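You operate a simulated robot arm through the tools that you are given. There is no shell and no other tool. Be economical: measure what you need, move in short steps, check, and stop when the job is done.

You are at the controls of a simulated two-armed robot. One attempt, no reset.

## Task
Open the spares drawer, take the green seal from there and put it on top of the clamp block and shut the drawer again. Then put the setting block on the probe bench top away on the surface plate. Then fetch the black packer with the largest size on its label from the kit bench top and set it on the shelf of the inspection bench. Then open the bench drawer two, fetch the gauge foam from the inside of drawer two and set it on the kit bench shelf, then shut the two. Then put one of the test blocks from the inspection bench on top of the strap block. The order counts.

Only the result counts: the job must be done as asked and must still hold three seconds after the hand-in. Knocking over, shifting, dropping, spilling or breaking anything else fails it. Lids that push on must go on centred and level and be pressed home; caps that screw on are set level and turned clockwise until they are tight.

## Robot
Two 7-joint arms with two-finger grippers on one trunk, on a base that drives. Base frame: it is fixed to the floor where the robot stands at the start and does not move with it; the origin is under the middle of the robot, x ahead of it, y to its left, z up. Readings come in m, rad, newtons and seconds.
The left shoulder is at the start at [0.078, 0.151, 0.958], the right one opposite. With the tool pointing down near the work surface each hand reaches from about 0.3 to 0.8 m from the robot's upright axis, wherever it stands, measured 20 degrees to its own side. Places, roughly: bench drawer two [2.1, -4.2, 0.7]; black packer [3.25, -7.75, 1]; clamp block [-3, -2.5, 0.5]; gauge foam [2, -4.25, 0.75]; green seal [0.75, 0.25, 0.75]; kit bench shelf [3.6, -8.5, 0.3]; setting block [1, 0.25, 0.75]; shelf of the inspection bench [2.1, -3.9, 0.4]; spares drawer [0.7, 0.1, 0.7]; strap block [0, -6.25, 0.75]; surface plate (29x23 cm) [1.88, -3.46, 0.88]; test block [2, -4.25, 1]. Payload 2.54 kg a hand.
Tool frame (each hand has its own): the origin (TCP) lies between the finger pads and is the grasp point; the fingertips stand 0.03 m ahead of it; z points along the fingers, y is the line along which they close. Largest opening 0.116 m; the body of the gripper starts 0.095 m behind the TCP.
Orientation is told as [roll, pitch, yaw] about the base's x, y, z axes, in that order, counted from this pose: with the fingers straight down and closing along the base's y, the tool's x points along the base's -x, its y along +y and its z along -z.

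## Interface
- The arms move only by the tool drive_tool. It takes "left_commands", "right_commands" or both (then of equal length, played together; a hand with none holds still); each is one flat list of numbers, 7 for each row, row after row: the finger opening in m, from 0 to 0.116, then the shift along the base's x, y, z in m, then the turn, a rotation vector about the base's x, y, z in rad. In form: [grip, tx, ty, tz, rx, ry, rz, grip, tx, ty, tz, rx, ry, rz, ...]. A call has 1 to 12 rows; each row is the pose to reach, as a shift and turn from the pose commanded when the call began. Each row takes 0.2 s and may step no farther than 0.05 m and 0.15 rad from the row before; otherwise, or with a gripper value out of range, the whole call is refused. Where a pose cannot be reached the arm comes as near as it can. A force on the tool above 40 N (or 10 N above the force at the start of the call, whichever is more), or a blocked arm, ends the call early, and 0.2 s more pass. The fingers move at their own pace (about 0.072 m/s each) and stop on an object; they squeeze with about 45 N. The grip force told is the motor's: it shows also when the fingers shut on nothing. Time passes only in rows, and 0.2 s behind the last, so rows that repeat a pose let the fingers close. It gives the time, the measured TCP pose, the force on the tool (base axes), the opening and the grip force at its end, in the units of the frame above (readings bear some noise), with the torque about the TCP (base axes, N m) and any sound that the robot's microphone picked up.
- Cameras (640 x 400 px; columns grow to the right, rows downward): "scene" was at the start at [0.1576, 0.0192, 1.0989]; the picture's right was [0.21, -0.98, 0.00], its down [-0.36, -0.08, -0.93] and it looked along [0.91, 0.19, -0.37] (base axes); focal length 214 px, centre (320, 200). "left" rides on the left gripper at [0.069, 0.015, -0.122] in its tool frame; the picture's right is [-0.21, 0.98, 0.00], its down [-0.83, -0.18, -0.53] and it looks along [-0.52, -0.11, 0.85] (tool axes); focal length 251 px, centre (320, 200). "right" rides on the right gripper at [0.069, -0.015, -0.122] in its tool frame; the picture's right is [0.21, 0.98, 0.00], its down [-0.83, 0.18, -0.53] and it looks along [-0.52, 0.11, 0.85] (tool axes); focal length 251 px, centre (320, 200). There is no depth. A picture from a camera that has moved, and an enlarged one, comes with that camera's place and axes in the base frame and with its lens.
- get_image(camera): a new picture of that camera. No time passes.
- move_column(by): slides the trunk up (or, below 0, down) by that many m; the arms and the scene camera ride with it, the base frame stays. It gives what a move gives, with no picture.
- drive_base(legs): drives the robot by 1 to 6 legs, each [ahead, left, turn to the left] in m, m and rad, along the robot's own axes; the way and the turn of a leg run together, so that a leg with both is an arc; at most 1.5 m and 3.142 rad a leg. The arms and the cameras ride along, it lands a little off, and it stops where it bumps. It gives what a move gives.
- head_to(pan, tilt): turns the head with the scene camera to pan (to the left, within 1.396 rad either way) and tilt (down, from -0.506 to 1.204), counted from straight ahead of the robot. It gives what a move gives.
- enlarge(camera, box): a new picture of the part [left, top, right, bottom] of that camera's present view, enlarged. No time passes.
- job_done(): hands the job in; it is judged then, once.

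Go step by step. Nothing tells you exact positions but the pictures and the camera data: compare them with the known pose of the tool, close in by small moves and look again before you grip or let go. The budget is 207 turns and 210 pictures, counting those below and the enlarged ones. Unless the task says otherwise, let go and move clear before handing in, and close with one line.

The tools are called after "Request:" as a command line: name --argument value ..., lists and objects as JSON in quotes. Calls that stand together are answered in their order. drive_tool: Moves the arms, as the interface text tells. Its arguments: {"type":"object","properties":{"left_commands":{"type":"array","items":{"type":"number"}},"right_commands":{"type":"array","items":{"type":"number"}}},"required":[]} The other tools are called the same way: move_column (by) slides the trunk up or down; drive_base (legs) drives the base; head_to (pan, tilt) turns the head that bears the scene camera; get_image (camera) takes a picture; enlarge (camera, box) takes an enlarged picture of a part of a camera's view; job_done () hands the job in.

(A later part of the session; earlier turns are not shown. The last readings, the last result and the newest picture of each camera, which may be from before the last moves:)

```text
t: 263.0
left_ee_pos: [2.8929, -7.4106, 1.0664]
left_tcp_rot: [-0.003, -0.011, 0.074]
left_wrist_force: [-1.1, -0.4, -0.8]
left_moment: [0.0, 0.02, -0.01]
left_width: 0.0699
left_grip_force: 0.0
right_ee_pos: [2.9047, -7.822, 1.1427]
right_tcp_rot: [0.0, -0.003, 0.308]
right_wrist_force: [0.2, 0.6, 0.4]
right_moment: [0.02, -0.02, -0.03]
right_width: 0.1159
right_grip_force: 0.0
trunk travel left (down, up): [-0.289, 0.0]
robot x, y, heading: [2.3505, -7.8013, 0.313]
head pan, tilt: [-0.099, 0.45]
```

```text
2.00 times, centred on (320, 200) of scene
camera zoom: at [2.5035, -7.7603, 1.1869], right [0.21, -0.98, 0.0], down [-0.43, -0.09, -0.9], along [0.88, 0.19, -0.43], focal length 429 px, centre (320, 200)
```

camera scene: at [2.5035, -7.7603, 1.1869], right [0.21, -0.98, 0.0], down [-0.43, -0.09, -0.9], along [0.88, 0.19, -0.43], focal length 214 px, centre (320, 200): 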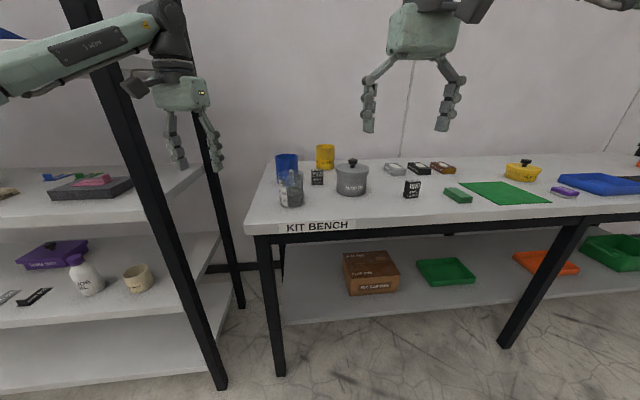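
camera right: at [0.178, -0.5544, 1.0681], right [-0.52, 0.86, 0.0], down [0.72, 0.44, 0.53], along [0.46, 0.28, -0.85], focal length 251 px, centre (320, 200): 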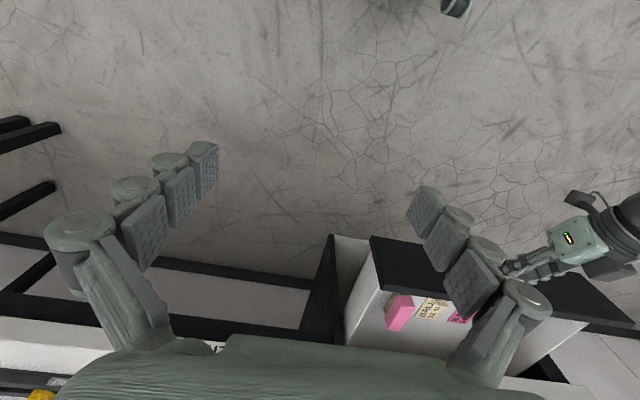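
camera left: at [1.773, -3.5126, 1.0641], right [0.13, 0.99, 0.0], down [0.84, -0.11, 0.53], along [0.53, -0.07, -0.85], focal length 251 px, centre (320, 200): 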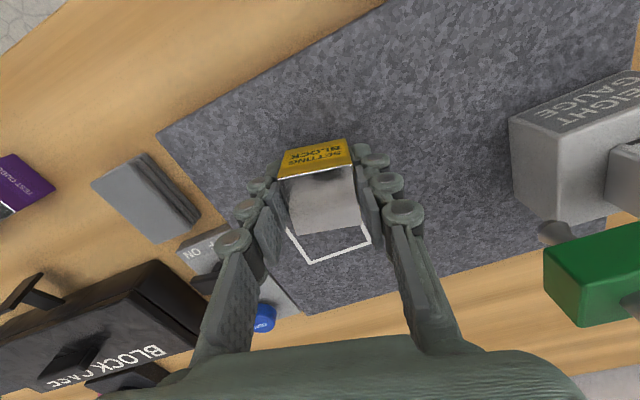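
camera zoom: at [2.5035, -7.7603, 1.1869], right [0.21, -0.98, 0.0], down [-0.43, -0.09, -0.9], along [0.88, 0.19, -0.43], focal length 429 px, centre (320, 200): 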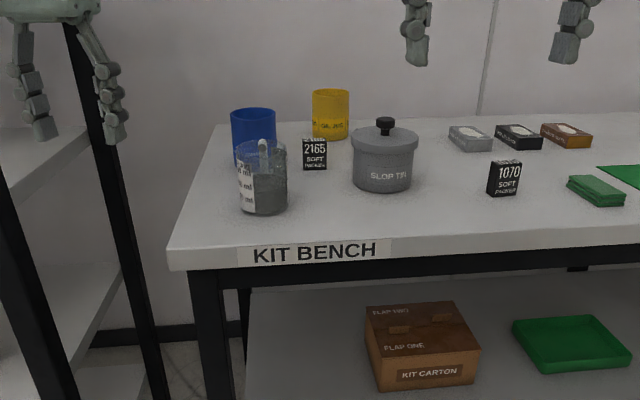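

I see two black soft packers, labelled 2165 and 1070. I check the labels closely and the rest of the bench for others.

Request:
enlarge --camera "scene" --box '[290, 150, 450, 220]'

Request:
head_to --pan -0.6 --tilt 0.35

Request:
get_image --camera "scene"

Request:
enlarge --camera "scene" --box '[200, 120, 520, 260]'

```text
4.00 times, centred on (370, 185) of scene
camera zoom: at [2.5035, -7.7603, 1.1869], right [0.21, -0.98, 0.0], down [-0.43, -0.09, -0.9], along [0.88, 0.19, -0.43], focal length 858 px, centre (120, 260)
```

zoom: 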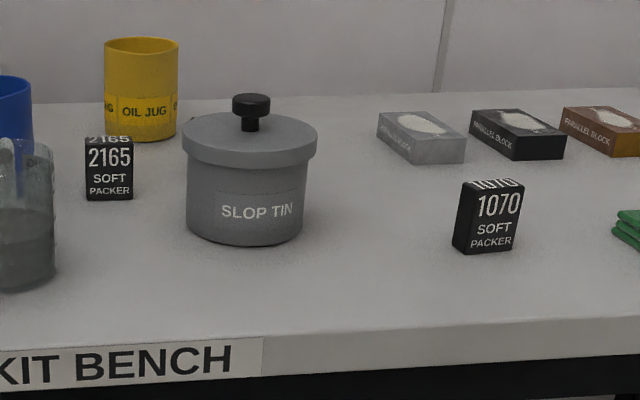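

```text
t: 263.9
left_ee_pos: [2.8944, -7.4102, 1.0652]
left_tcp_rot: [-0.001, -0.012, 0.073]
left_wrist_force: [0.1, -0.5, -0.5]
left_moment: [0.01, -0.01, 0.02]
left_width: 0.0697
left_grip_force: 0.1
right_ee_pos: [2.9053, -7.823, 1.1407]
right_tcp_rot: [0.0, -0.002, 0.308]
right_wrist_force: [-0.3, 0.2, -0.9]
right_moment: [-0.01, -0.01, -0.04]
right_width: 0.1157
right_grip_force: 0.0
trunk travel left (down, up): [-0.289, 0.0]
robot x, y, heading: [2.3502, -7.7983, 0.309]
head pan, tilt: [-0.6, 0.351]
```

```text
118 pictures are left
camera scene: at [2.5028, -7.8062, 1.1961], right [-0.29, -0.96, 0.0], down [-0.33, 0.1, -0.94], along [0.9, -0.27, -0.34], focal length 214 px, centre (320, 200)
```

scene: 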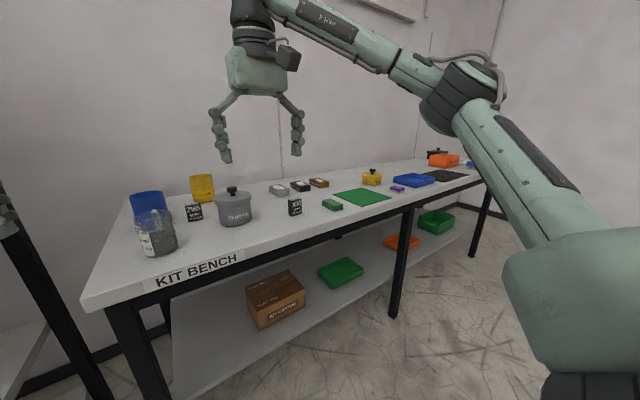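

```text
2.00 times, centred on (360, 190) of scene
camera zoom: at [2.5028, -7.8062, 1.1961], right [-0.29, -0.96, 0.0], down [-0.33, 0.1, -0.94], along [0.9, -0.27, -0.34], focal length 429 px, centre (240, 220)
```

zoom: 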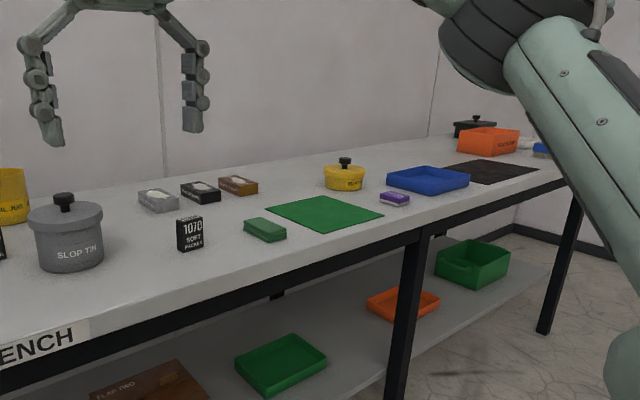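

Only these two show, but one could be hidden behind the tin. I move closer and look from the hand cameras above.

Request:
drive_base --legs '[[0.2, 0, 0.01]]'

Request:
get_image --camera "left"

Request:
get_image --camera "right"

```text
t: 265.5
left_ee_pos: [3.08, -7.3423, 1.0652]
left_tcp_rot: [-0.001, -0.011, 0.083]
left_wrist_force: [0.5, 0.3, -0.6]
left_moment: [0.0, 0.03, 0.01]
left_width: 0.0697
left_grip_force: 0.1
right_ee_pos: [3.0966, -7.7557, 1.1407]
right_tcp_rot: [0.0, -0.002, 0.32]
right_wrist_force: [0.3, 0.4, 0.0]
right_moment: [-0.04, 0.03, -0.01]
right_width: 0.1158
right_grip_force: 0.2
trunk travel left (down, up): [-0.289, 0.0]
robot x, y, heading: [2.5375, -7.7432, 0.318]
head pan, tilt: [-0.6, 0.351]
```

```text
116 pictures are left
camera left: at [3.0081, -7.3339, 1.1866], right [0.13, 0.99, 0.0], down [0.83, -0.11, 0.54], along [0.54, -0.07, -0.84], focal length 251 px, centre (320, 200)
```

left: 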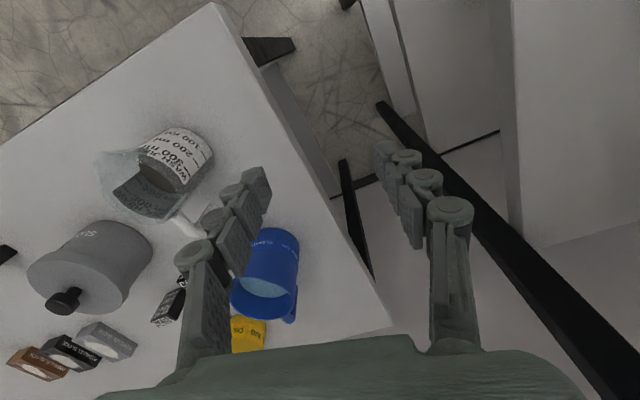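

```text
115 pictures are left
camera right: at [3.0352, -7.7919, 1.2629], right [-0.51, 0.86, 0.0], down [0.73, 0.43, 0.54], along [0.46, 0.27, -0.84], focal length 251 px, centre (320, 200)
```

right: 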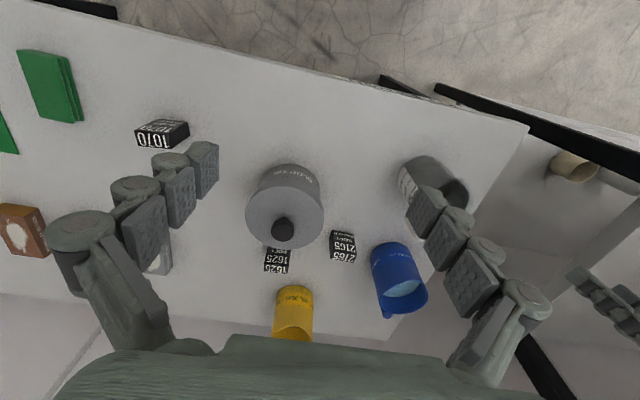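

There is a third packer (1625) hidden behind the slop tin. I zoom in to read all three.

Request:
enlarge --camera "right" --box '[250, 215, 380, 290]'

Request:
enlarge --camera "right" --box '[110, 100, 220, 170]'

```text
4.92 times, centred on (315, 252) of right
camera zoom: at [3.0352, -7.7919, 1.2629], right [-0.51, 0.86, 0.0], down [0.73, 0.43, 0.54], along [0.46, 0.27, -0.84], focal length 1238 px, centre (345, -58)
```

zoom: 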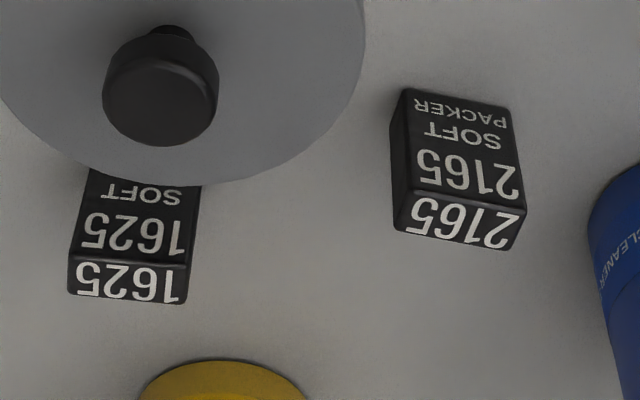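

```text
5.71 times, centred on (165, 135) of right
camera zoom: at [3.0352, -7.7919, 1.2629], right [-0.51, 0.86, 0.0], down [0.73, 0.43, 0.54], along [0.46, 0.27, -0.84], focal length 1437 px, centre (1206, 571)
```

zoom: 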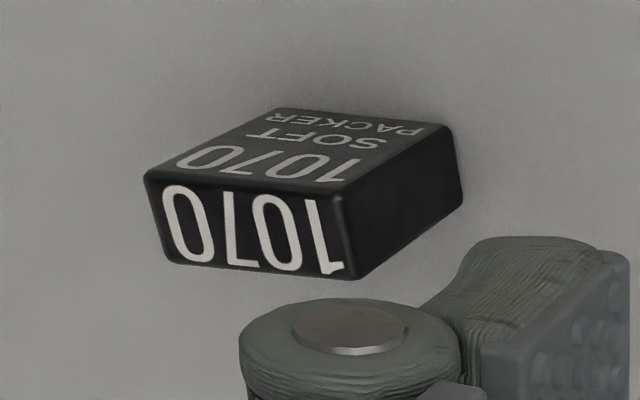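

The largest label is 2165, at about (3.318, -7.571). I'll use the right hand tilted forward (useful later for the shelf): first tuck the left hand in and tilt the right.

Request:
drive_tool --left_commands '[0.07, -0.035, -0.012, 0, 0, 0, 0, 0.07, -0.07, -0.024, 0, 0, 0, 0, 0.07, -0.105, -0.036, 0, 0, 0, 0, 0.07, -0.14, -0.048, 0, 0, 0, 0, 0.07, -0.17, -0.058, 0, 0, 0, 0, 0.07, -0.19, -0.065, 0, 0, 0, 0]' --right_commands '[0.09, 0, 0, 0, 0.046, -0.125, 0.01, 0.09, 0, 0, 0, 0.091, -0.25, 0.02, 0.09, 0, 0, 0, 0.137, -0.375, 0.03, 0.09, 0, 0, 0, 0.183, -0.5, 0.04, 0.09, 0, 0, -0.02, 0.228, -0.626, 0.05, 0.09, 0, 0, -0.04, 0.274, -0.751, 0.06]'

Request:
drive_base --legs '[[0.08, 0, 0]]'

Request:
get_image --camera "right"

Request:
head_to --pan 0.1 --tilt 0.55

Request:
get_image --camera "scene"

```text
t: 266.9
left_ee_pos: [2.8886, -7.4074, 1.0672]
left_tcp_rot: [-0.003, -0.012, 0.083]
left_wrist_force: [-0.3, -0.8, -0.1]
left_moment: [0.01, -0.01, 0.04]
left_width: 0.07
left_grip_force: 0.1
right_ee_pos: [3.0957, -7.755, 1.1025]
right_tcp_rot: [0.001, -0.803, 0.381]
right_wrist_force: [0.1, 0.4, 0.3]
right_moment: [-0.02, -0.04, 0.03]
right_width: 0.0902
right_grip_force: 0.0
trunk travel left (down, up): [-0.289, 0.0]
robot x, y, heading: [2.5432, -7.7396, 0.318]
head pan, tilt: [-0.6, 0.351]
```

```text
t: 267.9
left_ee_pos: [2.9653, -7.3825, 1.0664]
left_tcp_rot: [-0.003, -0.01, 0.083]
left_wrist_force: [0.5, 0.0, 0.1]
left_moment: [-0.03, 0.05, 0.0]
left_width: 0.0698
left_grip_force: 0.1
right_ee_pos: [3.1719, -7.729, 1.1001]
right_tcp_rot: [0.0, -0.8, 0.385]
right_wrist_force: [-0.1, 1.3, 0.0]
right_moment: [0.0, -0.01, 0.02]
right_width: 0.09
right_grip_force: 0.1
trunk travel left (down, up): [-0.289, 0.0]
robot x, y, heading: [2.6163, -7.7157, 0.319]
head pan, tilt: [-0.6, 0.351]
```

```text
112 pictures are left
camera right: at [3.0513, -7.795, 1.1363], right [-0.5, 0.85, -0.15], down [0.11, 0.24, 0.96], along [0.86, 0.47, -0.21], focal length 251 px, centre (320, 200)
```

right: 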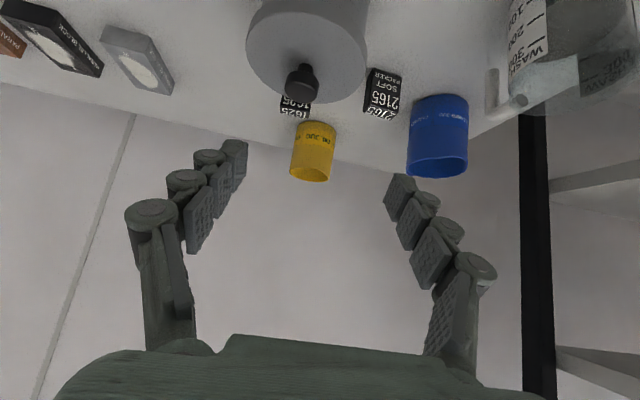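

```text
t: 269.0
left_ee_pos: [2.966, -7.382, 1.0669]
left_tcp_rot: [-0.003, -0.01, 0.084]
left_wrist_force: [-0.2, 0.0, 0.6]
left_moment: [0.0, 0.0, 0.0]
left_width: 0.0699
left_grip_force: 0.1
right_ee_pos: [3.1712, -7.7298, 1.1015]
right_tcp_rot: [0.0, -0.804, 0.383]
right_wrist_force: [-0.4, -0.5, 0.2]
right_moment: [0.01, -0.01, 0.02]
right_width: 0.0901
right_grip_force: 0.1
trunk travel left (down, up): [-0.289, 0.0]
robot x, y, heading: [2.6178, -7.7155, 0.316]
head pan, tilt: [0.099, 0.55]
```

```text
111 pictures are left
camera scene: at [2.7612, -7.6558, 1.1779], right [0.41, -0.91, 0.0], down [-0.48, -0.21, -0.85], along [0.78, 0.35, -0.52], focal length 214 px, centre (320, 200)
```

scene: 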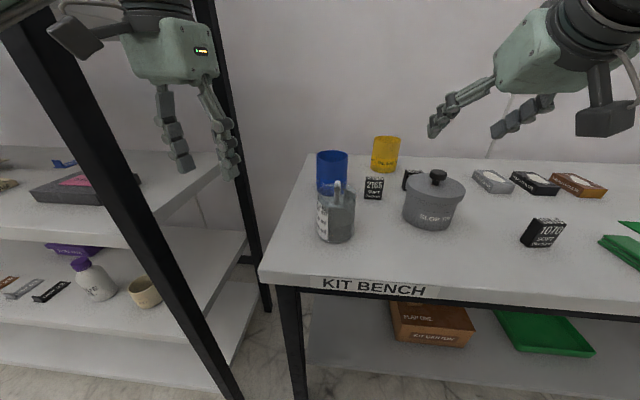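

Packer 2165 rechecks at (3.316, -7.574). Items around it reach only z≈0.95, so I use a milder tilt (-0.55) and come down from above.

Request:
drive_tool --right_commands '[0.085, 0.03, 0.033, 0, -0.0468, 0.116, 0, 0.085, 0.06, 0.066, 0, -0.0935, 0.232, 0, 0.085, 0.09, 0.099, 0, -0.0935, 0.232, 0, 0.085, 0.12, 0.132, 0, -0.0935, 0.232, 0, 0.085, 0.137, 0.153, -0.03, -0.0935, 0.232, 0, 0.085, 0.137, 0.153, -0.08, -0.0935, 0.232, 0, 0.085, 0.137, 0.153, -0.1, -0.0935, 0.232, 0, 0.085, 0.137, 0.153, -0.1, -0.0935, 0.232, 0]'

Request:
get_image --camera "right"

Request:
enlarge --camera "scene" --box '[300, 90, 500, 260]'

```text
t: 270.8
left_ee_pos: [2.9652, -7.3827, 1.0662]
left_tcp_rot: [-0.002, -0.01, 0.082]
left_wrist_force: [1.0, -0.6, -0.2]
left_moment: [-0.03, -0.01, -0.02]
left_width: 0.0699
left_grip_force: 0.0
right_ee_pos: [3.3086, -7.5752, 1.0014]
right_tcp_rot: [0.001, -0.551, 0.384]
right_wrist_force: [-1.1, -0.8, 0.5]
right_moment: [-0.03, -0.02, -0.02]
right_width: 0.0848
right_grip_force: 0.1
trunk travel left (down, up): [-0.289, 0.0]
robot x, y, heading: [2.6193, -7.7112, 0.318]
head pan, tilt: [0.099, 0.55]
```

```text
110 pictures are left
camera right: at [3.2003, -7.6367, 1.0684], right [-0.53, 0.84, -0.11], down [0.32, 0.33, 0.89], along [0.78, 0.44, -0.45], focal length 251 px, centre (320, 200)
```

right: 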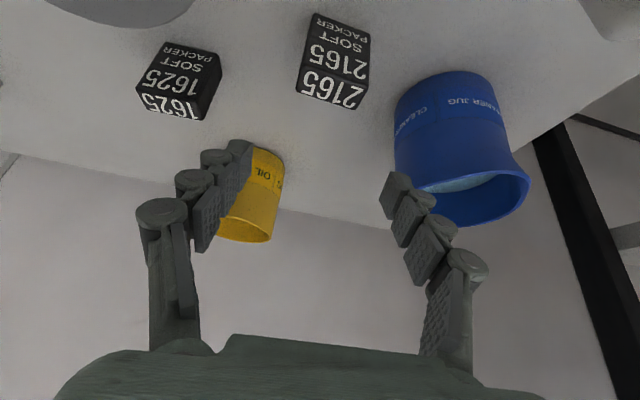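

```text
2.35 times, centred on (400, 175) of scene
camera zoom: at [2.7611, -7.6558, 1.1778], right [0.41, -0.91, 0.0], down [-0.48, -0.21, -0.85], along [0.78, 0.35, -0.52], focal length 505 px, centre (132, 259)
```

zoom: 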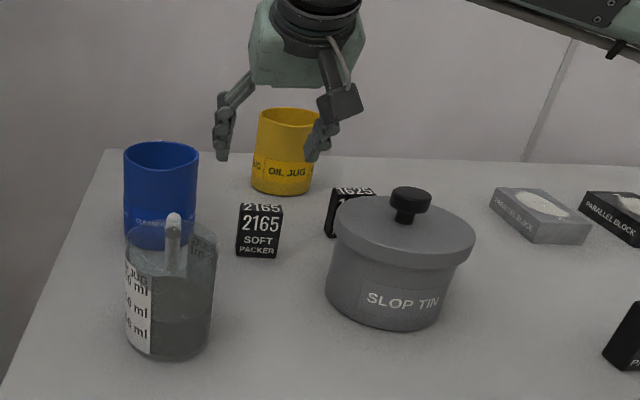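

Well lined up; the blue cup is near, so I narrow the opening to 0.07 and descend partway.

Request:
drive_tool --right_commands '[0.07, 0, 0, -0.02, 0, 0, 0, 0.07, 0, 0, -0.05, 0, 0, 0, 0.07, 0, 0, -0.06, 0, 0, 0, 0.07, 0, 0, -0.06, 0, 0, 0]'

Request:
get_image --camera "right"

```text
t: 271.8
left_ee_pos: [2.9651, -7.3826, 1.0662]
left_tcp_rot: [-0.002, -0.01, 0.084]
left_wrist_force: [0.1, 0.0, 0.7]
left_moment: [-0.03, 0.02, -0.02]
left_width: 0.0699
left_grip_force: 0.1
right_ee_pos: [3.3085, -7.5763, 0.9401]
right_tcp_rot: [0.001, -0.55, 0.383]
right_wrist_force: [0.0, -0.1, -0.4]
right_moment: [0.02, 0.03, 0.01]
right_width: 0.07
right_grip_force: 0.1
trunk travel left (down, up): [-0.289, 0.0]
robot x, y, heading: [2.614, -7.7115, 0.322]
head pan, tilt: [0.099, 0.55]
```

```text
108 pictures are left
camera right: at [3.1991, -7.637, 1.0082], right [-0.53, 0.84, -0.11], down [0.32, 0.33, 0.89], along [0.78, 0.44, -0.45], focal length 251 px, centre (320, 200)
```

right: 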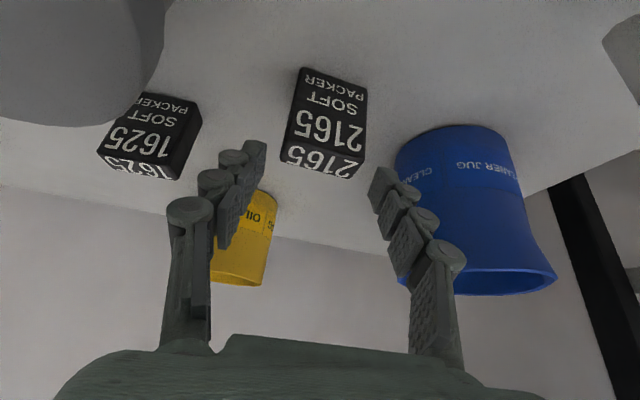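

Request:
drive_tool --right_commands '[0.07, 0, 0, -0.02, 0, 0, 0, 0.07, 0.001, 0, -0.038, 0, 0, 0, 0.07, 0.001, 0, -0.042, 0, 0, 0, 0.07, 0.001, 0, -0.042, 0, 0, 0]'

Request:
get_image --camera "right"

Request:
enlarge --camera "scene" --box '[300, 90, 500, 260]'

```text
t: 272.8
left_ee_pos: [2.965, -7.3829, 1.0672]
left_tcp_rot: [-0.002, -0.011, 0.085]
left_wrist_force: [0.3, -0.7, 0.5]
left_moment: [-0.01, 0.02, 0.02]
left_width: 0.07
left_grip_force: 0.1
right_ee_pos: [3.3078, -7.5768, 0.8996]
right_tcp_rot: [0.001, -0.551, 0.385]
right_wrist_force: [-1.1, -0.7, 0.3]
right_moment: [0.03, 0.01, 0.02]
right_width: 0.0698
right_grip_force: 0.0
trunk travel left (down, up): [-0.289, 0.0]
robot x, y, heading: [2.6121, -7.7167, 0.319]
head pan, tilt: [0.099, 0.55]
```

```text
107 pictures are left
camera right: at [3.1996, -7.6372, 0.9666], right [-0.53, 0.84, -0.11], down [0.32, 0.33, 0.89], along [0.78, 0.44, -0.45], focal length 251 px, centre (320, 200)
```

right: 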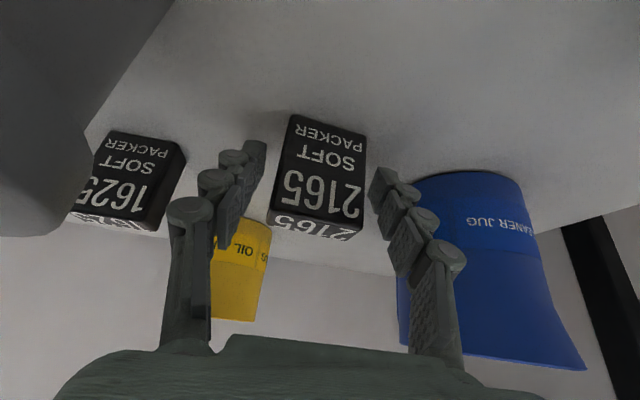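

```text
2.35 times, centred on (400, 175) of scene
camera zoom: at [2.7612, -7.6558, 1.1778], right [0.41, -0.91, 0.0], down [-0.48, -0.21, -0.85], along [0.78, 0.35, -0.52], focal length 505 px, centre (132, 259)
```

zoom: 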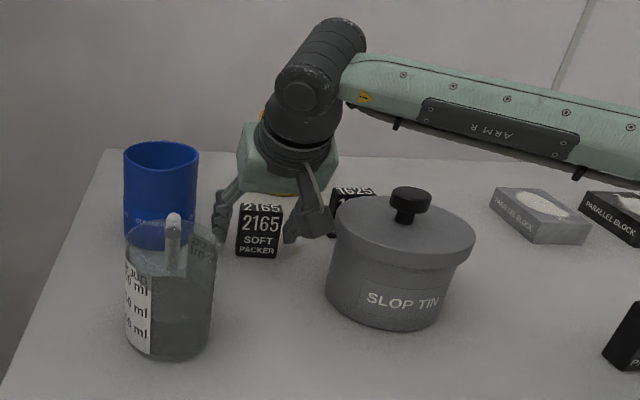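

Fingers flank the packer. I close.

Request:
drive_tool --right_commands '[0.05, 0, 0, 0, 0, 0, 0, 0.03, 0, 0, 0, 0, 0, 0, 0.02, 0, 0, 0, 0, 0, 0, 0.02, 0, 0, 0, 0, 0, 0, 0.02, 0, 0, 0, 0, 0, 0]'

Request:
get_image --camera "right"

```text
t: 274.0
left_ee_pos: [2.9654, -7.3822, 1.0678]
left_tcp_rot: [-0.003, -0.012, 0.084]
left_wrist_force: [0.6, 0.2, -0.5]
left_moment: [0.0, 0.0, 0.0]
left_width: 0.0701
left_grip_force: 0.0
right_ee_pos: [3.3089, -7.5771, 0.8979]
right_tcp_rot: [-0.001, -0.553, 0.384]
right_wrist_force: [-0.5, -0.7, 0.0]
right_moment: [-0.05, -0.01, -0.01]
right_width: 0.0475
right_grip_force: 45.3
trunk travel left (down, up): [-0.289, 0.0]
robot x, y, heading: [2.6184, -7.7087, 0.322]
head pan, tilt: [0.099, 0.55]
```

```text
105 pictures are left
camera right: at [3.1996, -7.6373, 0.967], right [-0.53, 0.84, -0.11], down [0.32, 0.33, 0.89], along [0.78, 0.44, -0.45], focal length 251 px, centre (320, 200)
```

right: 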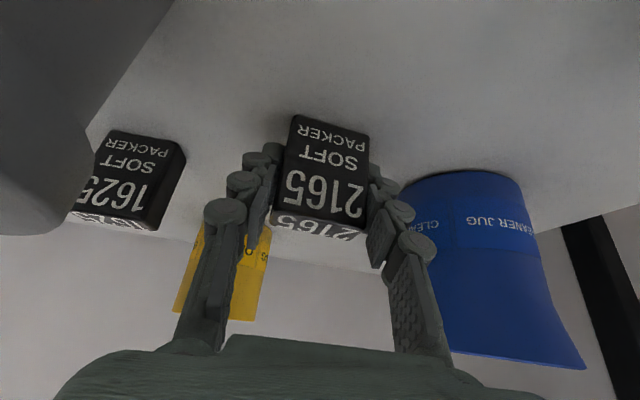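

Gripped (47.5 mm). I lift straight up, then back off from the bench.

Request:
drive_tool --right_commands '[0.02, 0, 0, 0.03, 0, 0, 0, 0.02, 0, 0, 0.07, 0, 0, 0, 0.02, 0, 0, 0.11, 0, 0, 0, 0.02, 0, 0, 0.15, 0, 0, 0, 0.02, -0.03, -0.02, 0.17, 0, 0, 0]'

Request:
get_image --camera "scene"

```text
t: 275.2
left_ee_pos: [2.9649, -7.3841, 1.0669]
left_tcp_rot: [0.0, -0.013, 0.085]
left_wrist_force: [-0.8, -0.3, 1.0]
left_moment: [0.0, -0.02, 0.0]
left_width: 0.07
left_grip_force: 0.1
right_ee_pos: [3.2774, -7.5976, 1.0689]
right_tcp_rot: [-0.001, -0.552, 0.382]
right_wrist_force: [-0.1, 0.3, -0.7]
right_moment: [0.01, -0.03, -0.01]
right_width: 0.0472
right_grip_force: 44.9
trunk travel left (down, up): [-0.289, 0.0]
robot x, y, heading: [2.6195, -7.7158, 0.316]
head pan, tilt: [0.099, 0.55]
```

```text
104 pictures are left
camera scene: at [2.7607, -7.6564, 1.178], right [0.41, -0.91, 0.0], down [-0.48, -0.21, -0.85], along [0.78, 0.35, -0.52], focal length 214 px, centre (320, 200)
```

scene: 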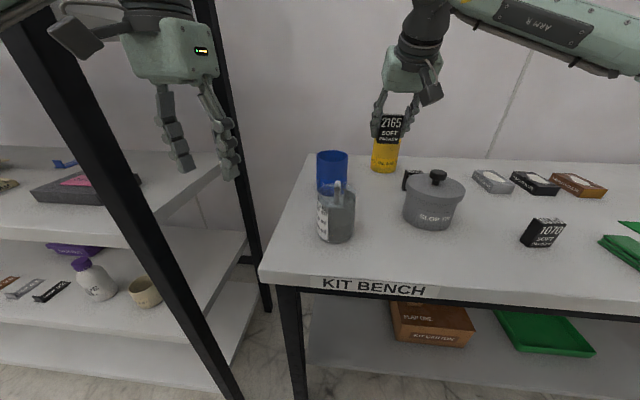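

The packer is held clear. I back away, turn and drive back to the inspection bench.

Request:
drive_base --legs '[[-0.35, 0, 0], [0, 0, 1.58], [1.45, 0, 0], [1.45, 0, 0]]'

Request:
head_to --pan -0.3 --tilt 0.4

Request:
get_image --camera "scene"

```text
t: 295.0
left_ee_pos: [0.9847, -4.7745, 1.0676]
left_tcp_rot: [-0.001, -0.009, 1.66]
left_wrist_force: [-0.8, 0.0, -0.1]
left_moment: [-0.04, -0.01, 0.0]
left_width: 0.0698
left_grip_force: 0.0
right_ee_pos: [1.1973, -4.4615, 1.069]
right_tcp_rot: [0.0, -0.552, 1.957]
right_wrist_force: [-0.1, 0.1, 0.1]
right_moment: [0.01, 0.01, -0.01]
right_width: 0.0465
right_grip_force: 44.7
trunk travel left (down, up): [-0.289, 0.0]
robot x, y, heading: [1.3172, -5.1263, 1.89]
head pan, tilt: [0.099, 0.55]
```

```text
t: 295.8
left_ee_pos: [0.9846, -4.7752, 1.0663]
left_tcp_rot: [-0.001, -0.011, 1.66]
left_wrist_force: [-0.2, -0.5, 0.7]
left_moment: [0.0, -0.01, 0.03]
left_width: 0.0699
left_grip_force: 0.0
right_ee_pos: [1.1979, -4.4628, 1.0683]
right_tcp_rot: [0.001, -0.551, 1.959]
right_wrist_force: [0.0, 0.0, -1.5]
right_moment: [0.0, -0.01, 0.0]
right_width: 0.0466
right_grip_force: 44.4
trunk travel left (down, up): [-0.289, 0.0]
robot x, y, heading: [1.3137, -5.1237, 1.893]
head pan, tilt: [-0.3, 0.4]
```

```text
103 pictures are left
camera scene: at [1.2912, -4.9665, 1.1915], right [1.0, 0.02, 0.0], down [0.01, -0.39, -0.92], along [-0.02, 0.92, -0.39], focal length 214 px, centre (320, 200)
```

scene: 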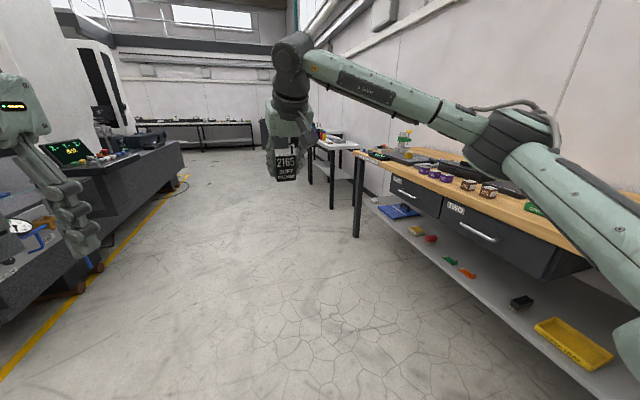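

Request:
drive_base --legs '[[1.47, 0, 0], [0, 0, -1.568]]'

Request:
head_to --pan 0.0 --tilt 0.6

Request:
get_image --camera "scene"

```text
t: 307.1
left_ee_pos: [1.1796, -3.3857, 1.0652]
left_tcp_rot: [-0.002, -0.01, 0.103]
left_wrist_force: [-0.1, -0.2, 0.0]
left_moment: [-0.01, 0.01, 0.0]
left_width: 0.07
left_grip_force: 0.0
right_ee_pos: [1.4963, -3.5943, 1.0685]
right_tcp_rot: [0.001, -0.55, 0.398]
right_wrist_force: [0.7, -0.9, -0.8]
right_moment: [-0.02, 0.01, 0.0]
right_width: 0.0467
right_grip_force: 44.7
trunk travel left (down, up): [-0.289, 0.0]
robot x, y, heading: [0.8359, -3.7211, 0.333]
head pan, tilt: [-0.3, 0.4]
```

```text
t: 307.9
left_ee_pos: [1.181, -3.3851, 1.0663]
left_tcp_rot: [-0.002, -0.011, 0.102]
left_wrist_force: [-0.4, 0.1, 0.5]
left_moment: [0.03, 0.01, 0.02]
left_width: 0.0699
left_grip_force: 0.1
right_ee_pos: [1.4967, -3.5938, 1.0677]
right_tcp_rot: [0.002, -0.551, 0.401]
right_wrist_force: [-0.8, -0.3, -0.3]
right_moment: [-0.02, 0.03, -0.01]
right_width: 0.0465
right_grip_force: 44.5
trunk travel left (down, up): [-0.289, 0.0]
robot x, y, heading: [0.8361, -3.7221, 0.332]
head pan, tilt: [0.0, 0.6]
```

```text
102 pictures are left
camera scene: at [0.9829, -3.6703, 1.1734], right [0.33, -0.94, 0.0], down [-0.53, -0.19, -0.83], along [0.78, 0.27, -0.56], focal length 214 px, centre (320, 200)
```

scene: 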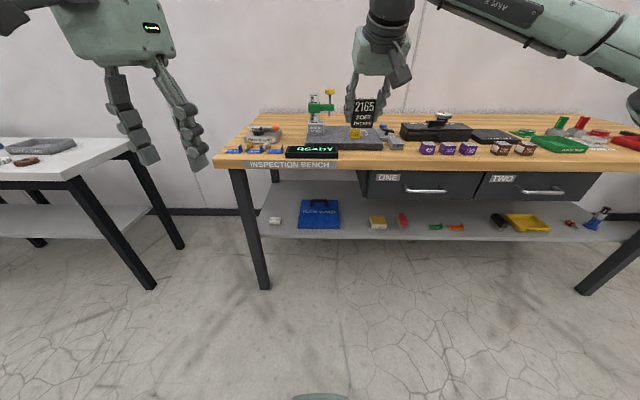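

The free gap on the shelf between the blue plate cover and the yellow pad is at about (1.84, -3.57), shelf z≈0.42. I lower the trunk and the right hand in front of the bench.

Request:
move_column --by -0.285

Request:
drive_tool --right_commands '[0.02, 0, 0, -0.04, 0, 0, 0, 0.02, 0, 0, -0.08, 0, 0, 0, 0.02, 0, 0, -0.12, 0, 0, 0, 0.02, 0, 0, -0.16, 0, 0, 0, 0.02, 0, 0, -0.2, 0, 0, 0, 0.02, 0, 0, -0.24, 0, 0, 0, 0.02, 0, 0, -0.265, 0, 0, 0, 0.02, 0, 0, -0.265, 0, 0, 0]'

Request:
drive_base --legs '[[0.08, -0.08, -0.008]]'

Request:
get_image --camera "right"

Request:
get_image --camera "scene"

```text
t: 310.8
left_ee_pos: [1.1807, -3.3853, 0.7802]
left_tcp_rot: [-0.002, -0.009, 0.102]
left_wrist_force: [1.1, 0.1, 0.0]
left_moment: [0.0, 0.0, -0.01]
left_width: 0.0698
left_grip_force: 0.0
right_ee_pos: [1.4964, -3.5927, 0.7849]
right_tcp_rot: [-0.001, -0.55, 0.4]
right_wrist_force: [0.3, -0.2, -0.5]
right_moment: [0.01, 0.05, 0.0]
right_width: 0.0466
right_grip_force: 44.7
trunk travel left (down, up): [-0.004, 0.285]
robot x, y, heading: [0.8343, -3.7195, 0.331]
head pan, tilt: [0.0, 0.6]
```

```text
t: 312.6
left_ee_pos: [1.1802, -3.3855, 0.7816]
left_tcp_rot: [0.0, -0.011, 0.1]
left_wrist_force: [0.0, -0.4, 0.0]
left_moment: [0.02, -0.01, -0.01]
left_width: 0.0698
left_grip_force: 0.1
right_ee_pos: [1.4964, -3.5937, 0.5184]
right_tcp_rot: [-0.001, -0.551, 0.401]
right_wrist_force: [-0.6, -0.4, -0.8]
right_moment: [0.02, 0.01, -0.02]
right_width: 0.0466
right_grip_force: 44.7
trunk travel left (down, up): [-0.004, 0.285]
robot x, y, heading: [0.836, -3.7199, 0.33]
head pan, tilt: [0.0, 0.6]
```

```text
t: 314.0
left_ee_pos: [1.2862, -3.4369, 0.7809]
left_tcp_rot: [-0.001, -0.011, 0.089]
left_wrist_force: [0.0, 0.6, -1.2]
left_moment: [0.02, 0.0, 0.01]
left_width: 0.0698
left_grip_force: 0.0
right_ee_pos: [1.6012, -3.6487, 0.5188]
right_tcp_rot: [0.002, -0.551, 0.39]
right_wrist_force: [0.6, 0.0, -0.7]
right_moment: [0.06, 0.0, 0.03]
right_width: 0.0467
right_grip_force: 44.6
trunk travel left (down, up): [-0.004, 0.285]
robot x, y, heading: [0.9422, -3.7727, 0.324]
head pan, tilt: [0.0, 0.6]
```

```text
101 pictures are left
camera right: at [1.4931, -3.7097, 0.5867], right [-0.54, 0.83, -0.11], down [0.32, 0.33, 0.89], along [0.78, 0.44, -0.45], focal length 251 px, centre (320, 200)
```

right: 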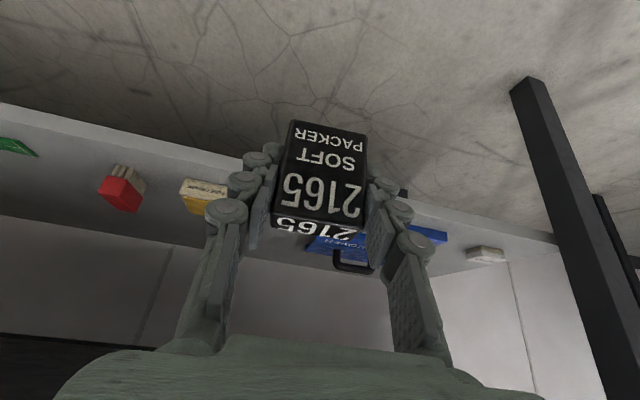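

```text
100 pictures are left
camera scene: at [1.0864, -3.7203, 0.8883], right [0.32, -0.95, 0.0], down [-0.54, -0.18, -0.83], along [0.78, 0.26, -0.56], focal length 214 px, centre (320, 200)
```

scene: 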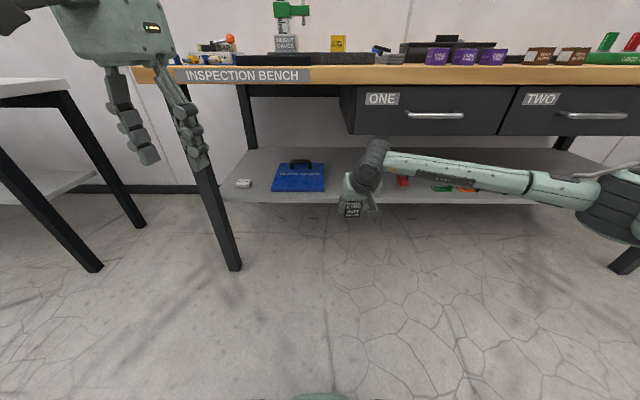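

The bench drawer's left corner is close to where the wrist will pass, so I yaw the hand 0.4 rad to keep the wrist to the left, lower a little, then advance.

Request:
drive_tool --right_commands '[0.02, 0, 0, 0, 0, 0, -0.13, 0.02, 0, 0, -0.01, 0, 0, -0.26, 0.02, 0, 0, -0.025, 0, 0, -0.4, 0.02, 0, 0, -0.025, 0, 0, -0.4]'

Request:
drive_base --legs '[[0.13, 0, 0]]'

Request:
head_to --pan 0.0 --tilt 0.45

Request:
get_image --camera "scene"

Request:
get_image --camera "right"

```text
t: 315.0
left_ee_pos: [1.2877, -3.437, 0.7812]
left_tcp_rot: [-0.002, -0.011, 0.092]
left_wrist_force: [-0.3, -0.2, 0.0]
left_moment: [0.03, -0.01, 0.03]
left_width: 0.0701
left_grip_force: 0.2
right_ee_pos: [1.6009, -3.6492, 0.4944]
right_tcp_rot: [-0.001, -0.551, -0.011]
right_wrist_force: [-0.1, 0.2, -0.9]
right_moment: [0.01, 0.01, 0.03]
right_width: 0.0464
right_grip_force: 45.1
trunk travel left (down, up): [-0.004, 0.285]
robot x, y, heading: [0.9422, -3.7701, 0.331]
head pan, tilt: [0.0, 0.6]
```

```text
t: 316.3
left_ee_pos: [1.4093, -3.3955, 0.782]
left_tcp_rot: [-0.001, -0.01, 0.093]
left_wrist_force: [-0.2, -1.1, -0.5]
left_moment: [0.0, -0.03, -0.01]
left_width: 0.0697
left_grip_force: 0.0
right_ee_pos: [1.7237, -3.6065, 0.4932]
right_tcp_rot: [0.0, -0.552, -0.008]
right_wrist_force: [0.9, -0.3, -1.2]
right_moment: [-0.01, -0.01, -0.02]
right_width: 0.0463
right_grip_force: 44.7
trunk travel left (down, up): [-0.004, 0.285]
robot x, y, heading: [1.062, -3.7301, 0.328]
head pan, tilt: [0.0, 0.6]
```

```text
t: 317.0
left_ee_pos: [1.4087, -3.3947, 0.7824]
left_tcp_rot: [-0.002, -0.011, 0.092]
left_wrist_force: [-0.4, 0.0, -0.1]
left_moment: [-0.05, 0.0, -0.01]
left_width: 0.0701
left_grip_force: 0.0
right_ee_pos: [1.7239, -3.6069, 0.4939]
right_tcp_rot: [0.0, -0.552, -0.009]
right_wrist_force: [0.1, -0.1, -0.7]
right_moment: [-0.02, 0.01, 0.05]
right_width: 0.0464
right_grip_force: 45.1
trunk travel left (down, up): [-0.004, 0.285]
robot x, y, heading: [1.0631, -3.7266, 0.327]
head pan, tilt: [0.0, 0.45]
```

```text
99 pictures are left
camera scene: at [1.2127, -3.6775, 0.9018], right [0.32, -0.95, 0.0], down [-0.41, -0.14, -0.9], along [0.85, 0.29, -0.44], focal length 214 px, centre (320, 200)
```

scene: 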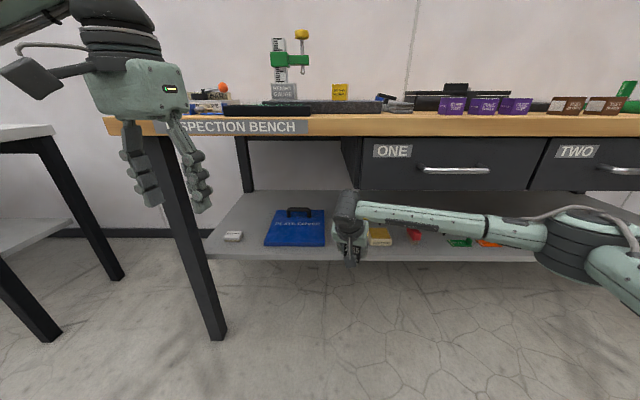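

```text
98 pictures are left
camera right: at [1.6011, -3.6212, 0.5615], right [-0.17, 0.98, -0.11], down [0.42, 0.18, 0.89], along [0.89, 0.11, -0.45], focal length 251 px, centre (320, 200)
```

right: 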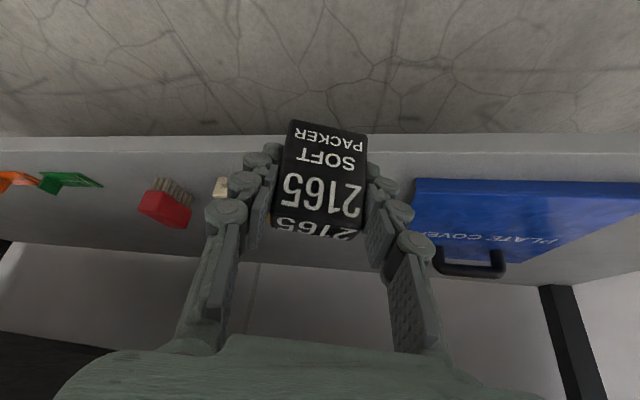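

I advance another 10 cm and check clearance of wrist and packer.

Request:
drive_base --legs '[[0.1, 0.005, 0]]'

Request:
get_image --camera "scene"

Request:
get_image --camera "right"

```text
t: 318.2
left_ee_pos: [1.5033, -3.3569, 0.7815]
left_tcp_rot: [-0.002, -0.01, 0.09]
left_wrist_force: [-0.3, 0.1, -0.2]
left_moment: [0.03, 0.0, -0.03]
left_width: 0.0701
left_grip_force: 0.0
right_ee_pos: [1.8181, -3.5707, 0.4935]
right_tcp_rot: [0.0, -0.552, -0.008]
right_wrist_force: [-0.8, -0.3, -0.1]
right_moment: [-0.02, 0.03, -0.02]
right_width: 0.0464
right_grip_force: 44.8
trunk travel left (down, up): [-0.004, 0.285]
robot x, y, heading: [1.1542, -3.6907, 0.331]
head pan, tilt: [0.0, 0.45]
```

```text
97 pictures are left
camera scene: at [1.3063, -3.6407, 0.9019], right [0.32, -0.95, 0.0], down [-0.41, -0.14, -0.9], along [0.85, 0.29, -0.44], focal length 214 px, centre (320, 200)
```

scene: 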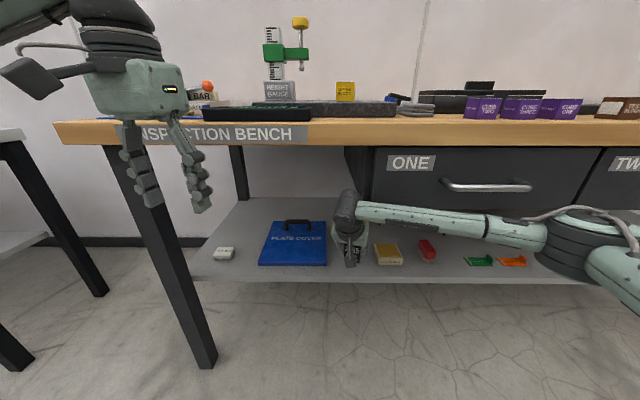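

```text
96 pictures are left
camera right: at [1.6948, -3.5847, 0.5615], right [-0.17, 0.98, -0.11], down [0.42, 0.18, 0.89], along [0.89, 0.11, -0.45], focal length 251 px, centre (320, 200)
```

right: 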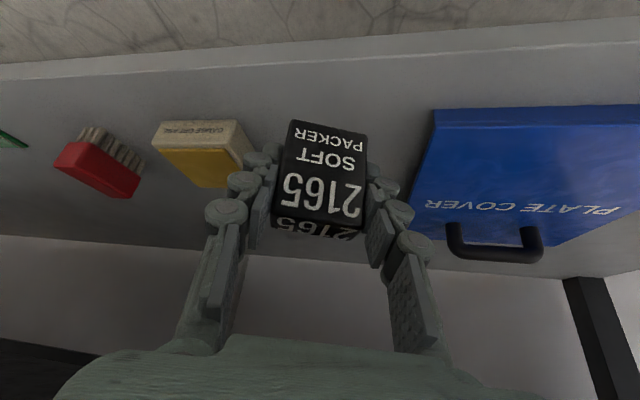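

Packer hangs over the shelf gap with both sides clear. I lower until contact.

Request:
drive_tool --right_commands '[0.02, 0, 0, -0.012, 0, 0, 0, 0.02, 0, 0, -0.022, 0, 0, 0, 0.02, 0, 0, -0.03, 0, 0, 0, 0.02, 0, 0, -0.036, 0, 0, 0, 0.02, 0, 0, -0.041, 0, 0, 0, 0.02, 0, 0, -0.046, 0, 0, 0, 0.02, 0, 0, -0.05, 0, 0, 0]'

Request:
get_image --camera "right"

Request:
enlarge --camera "scene" --box '[270, 170, 430, 300]'

```text
t: 319.8
left_ee_pos: [1.504, -3.3582, 0.7828]
left_tcp_rot: [-0.003, -0.01, 0.09]
left_wrist_force: [-0.3, 0.9, -0.6]
left_moment: [-0.01, 0.0, 0.04]
left_width: 0.07
left_grip_force: 0.0
right_ee_pos: [1.8184, -3.5705, 0.4436]
right_tcp_rot: [0.0, -0.551, -0.007]
right_wrist_force: [-0.1, -0.2, -0.8]
right_moment: [0.01, 0.04, 0.02]
right_width: 0.0464
right_grip_force: 44.8
trunk travel left (down, up): [-0.004, 0.285]
robot x, y, heading: [1.159, -3.6923, 0.32]
head pan, tilt: [0.0, 0.45]
```

```text
95 pictures are left
camera right: at [1.695, -3.5846, 0.5112], right [-0.17, 0.98, -0.11], down [0.43, 0.18, 0.89], along [0.89, 0.11, -0.45], focal length 251 px, centre (320, 200)
```

right: 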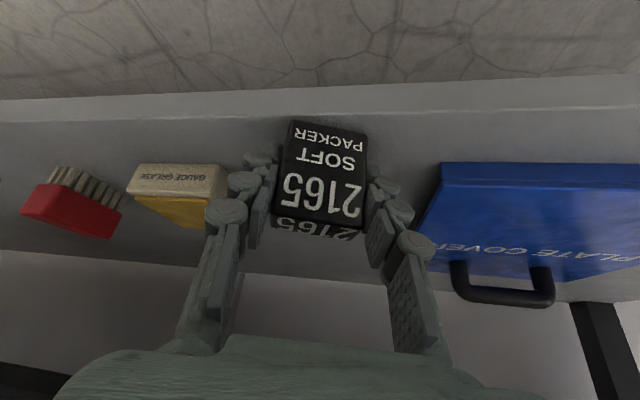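

```text
3.08 times, centred on (350, 235) of scene
camera zoom: at [1.3064, -3.6407, 0.9019], right [0.32, -0.95, 0.0], down [-0.41, -0.14, -0.9], along [0.85, 0.29, -0.44], focal length 660 px, centre (228, 92)
```

zoom: 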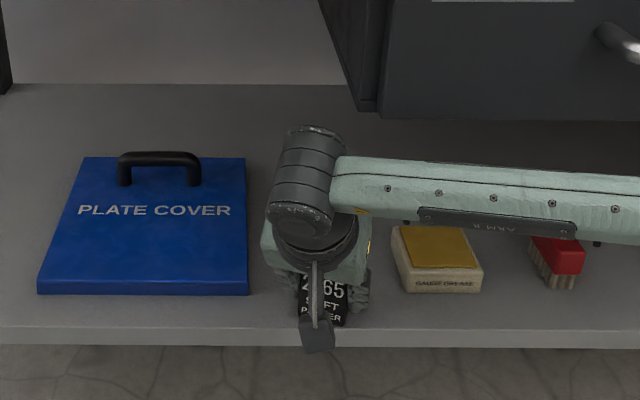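

No contact yet, so the shelf is a bit lower and its edge farther back than thought. I raise slightly, go 4 cm deeper, and lower again.

Request:
drive_tool --right_commands '[0.02, 0, 0, 0.015, 0, 0, 0, 0.02, 0.015, 0.009, 0.015, 0, 0, 0, 0.02, 0.035, 0.018, 0.015, 0, 0, 0, 0.02, 0.04, 0.02, 0.01, 0, 0, 0, 0.02, 0.04, 0.02, 0.0, 0, 0, 0, 0.02, 0.04, 0.02, -0.007, 0, 0, 0, 0.02, 0.04, 0.02, -0.012, 0, 0, 0, 0.02, 0.04, 0.02, -0.017, 0, 0, 0, 0.02, 0.04, 0.02, -0.022, 0, 0, 0]'

Request:
get_image --camera "right"

Request:
enlarge --camera "scene" --box '[270, 170, 430, 300]'

```text
t: 321.6
left_ee_pos: [1.5028, -3.3584, 0.7824]
left_tcp_rot: [-0.002, -0.015, 0.09]
left_wrist_force: [-1.0, 0.5, 0.2]
left_moment: [-0.01, -0.01, -0.04]
left_width: 0.0697
left_grip_force: 0.0
right_ee_pos: [1.8605, -3.5485, 0.4393]
right_tcp_rot: [0.007, -0.563, -0.014]
right_wrist_force: [-2.4, -1.4, 15.4]
right_moment: [-0.36, 0.3, -0.03]
right_width: 0.0465
right_grip_force: 45.0
trunk travel left (down, up): [-0.004, 0.285]
robot x, y, heading: [1.1527, -3.6938, 0.324]
head pan, tilt: [0.0, 0.45]
stopped in row 8 (right hand): the force on the tool passed its limit at 43 N (the readings are from after the stop); the commanded pose is now the measured one
```

```text
93 pictures are left
camera right: at [1.7363, -3.5628, 0.5052], right [-0.17, 0.98, -0.11], down [0.41, 0.17, 0.89], along [0.89, 0.11, -0.43], focal length 251 px, centre (320, 200)
```

right: 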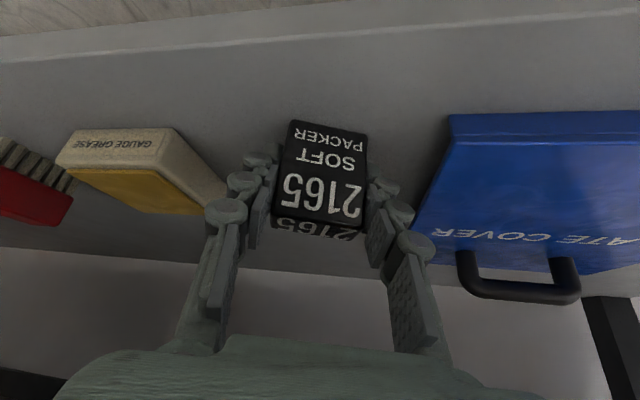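

```text
3.08 times, centred on (350, 235) of scene
camera zoom: at [1.305, -3.6412, 0.9021], right [0.32, -0.95, 0.0], down [-0.41, -0.14, -0.9], along [0.85, 0.29, -0.43], focal length 660 px, centre (228, 92)
```

zoom: 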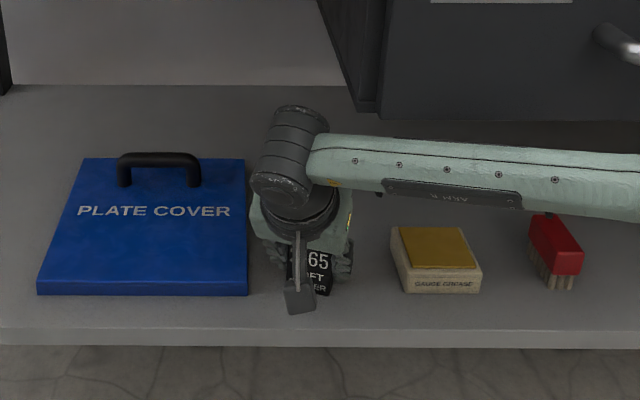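

Contact — the packer stands on the shelf well behind the edge. I open slightly and withdraw along the fingers.

Request:
drive_tool --right_commands '[0.05, 0, 0, 0.001, 0, 0, 0, 0.062, 0, 0, 0.001, 0, 0, 0, 0.068, 0, 0, 0.001, 0, 0, 0, 0.068, 0, 0, 0.001, 0, 0, 0, 0.068, -0.01, 0, 0.017, 0, 0, 0, 0.068, -0.025, 0, 0.042, 0, 0, 0, 0.068, -0.05, -0.005, 0.06, 0, 0, 0, 0.068, -0.09, -0.015, 0.06, 0, 0, 0]'

Request:
get_image --camera "right"

Request:
enlarge --camera "scene" --box '[270, 170, 430, 300]'

```text
t: 323.4
left_ee_pos: [1.5041, -3.3589, 0.7815]
left_tcp_rot: [-0.003, -0.011, 0.091]
left_wrist_force: [0.4, 0.8, -0.1]
left_moment: [0.0, -0.01, 0.01]
left_width: 0.0698
left_grip_force: 0.1
right_ee_pos: [1.769, -3.5663, 0.4925]
right_tcp_rot: [0.005, -0.558, -0.013]
right_wrist_force: [0.0, 0.2, 0.8]
right_moment: [0.01, 0.01, 0.04]
right_width: 0.0679
right_grip_force: 0.0
trunk travel left (down, up): [-0.004, 0.285]
robot x, y, heading: [1.1515, -3.6914, 0.323]
head pan, tilt: [0.0, 0.45]
```

```text
91 pictures are left
camera right: at [1.6455, -3.5803, 0.5595], right [-0.17, 0.98, -0.11], down [0.42, 0.17, 0.89], along [0.89, 0.11, -0.44], focal length 251 px, centre (320, 200)
```

right: 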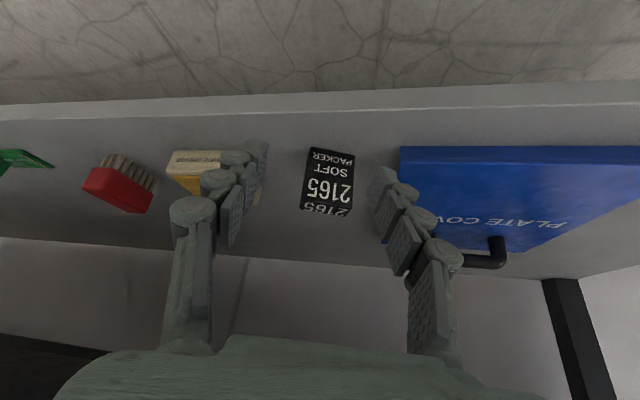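

```text
3.08 times, centred on (350, 235) of scene
camera zoom: at [1.3062, -3.6409, 0.9019], right [0.32, -0.95, 0.0], down [-0.41, -0.14, -0.9], along [0.85, 0.29, -0.44], focal length 660 px, centre (228, 92)
```

zoom: 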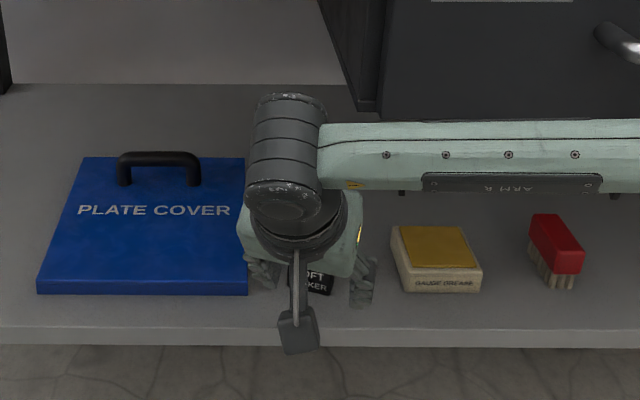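

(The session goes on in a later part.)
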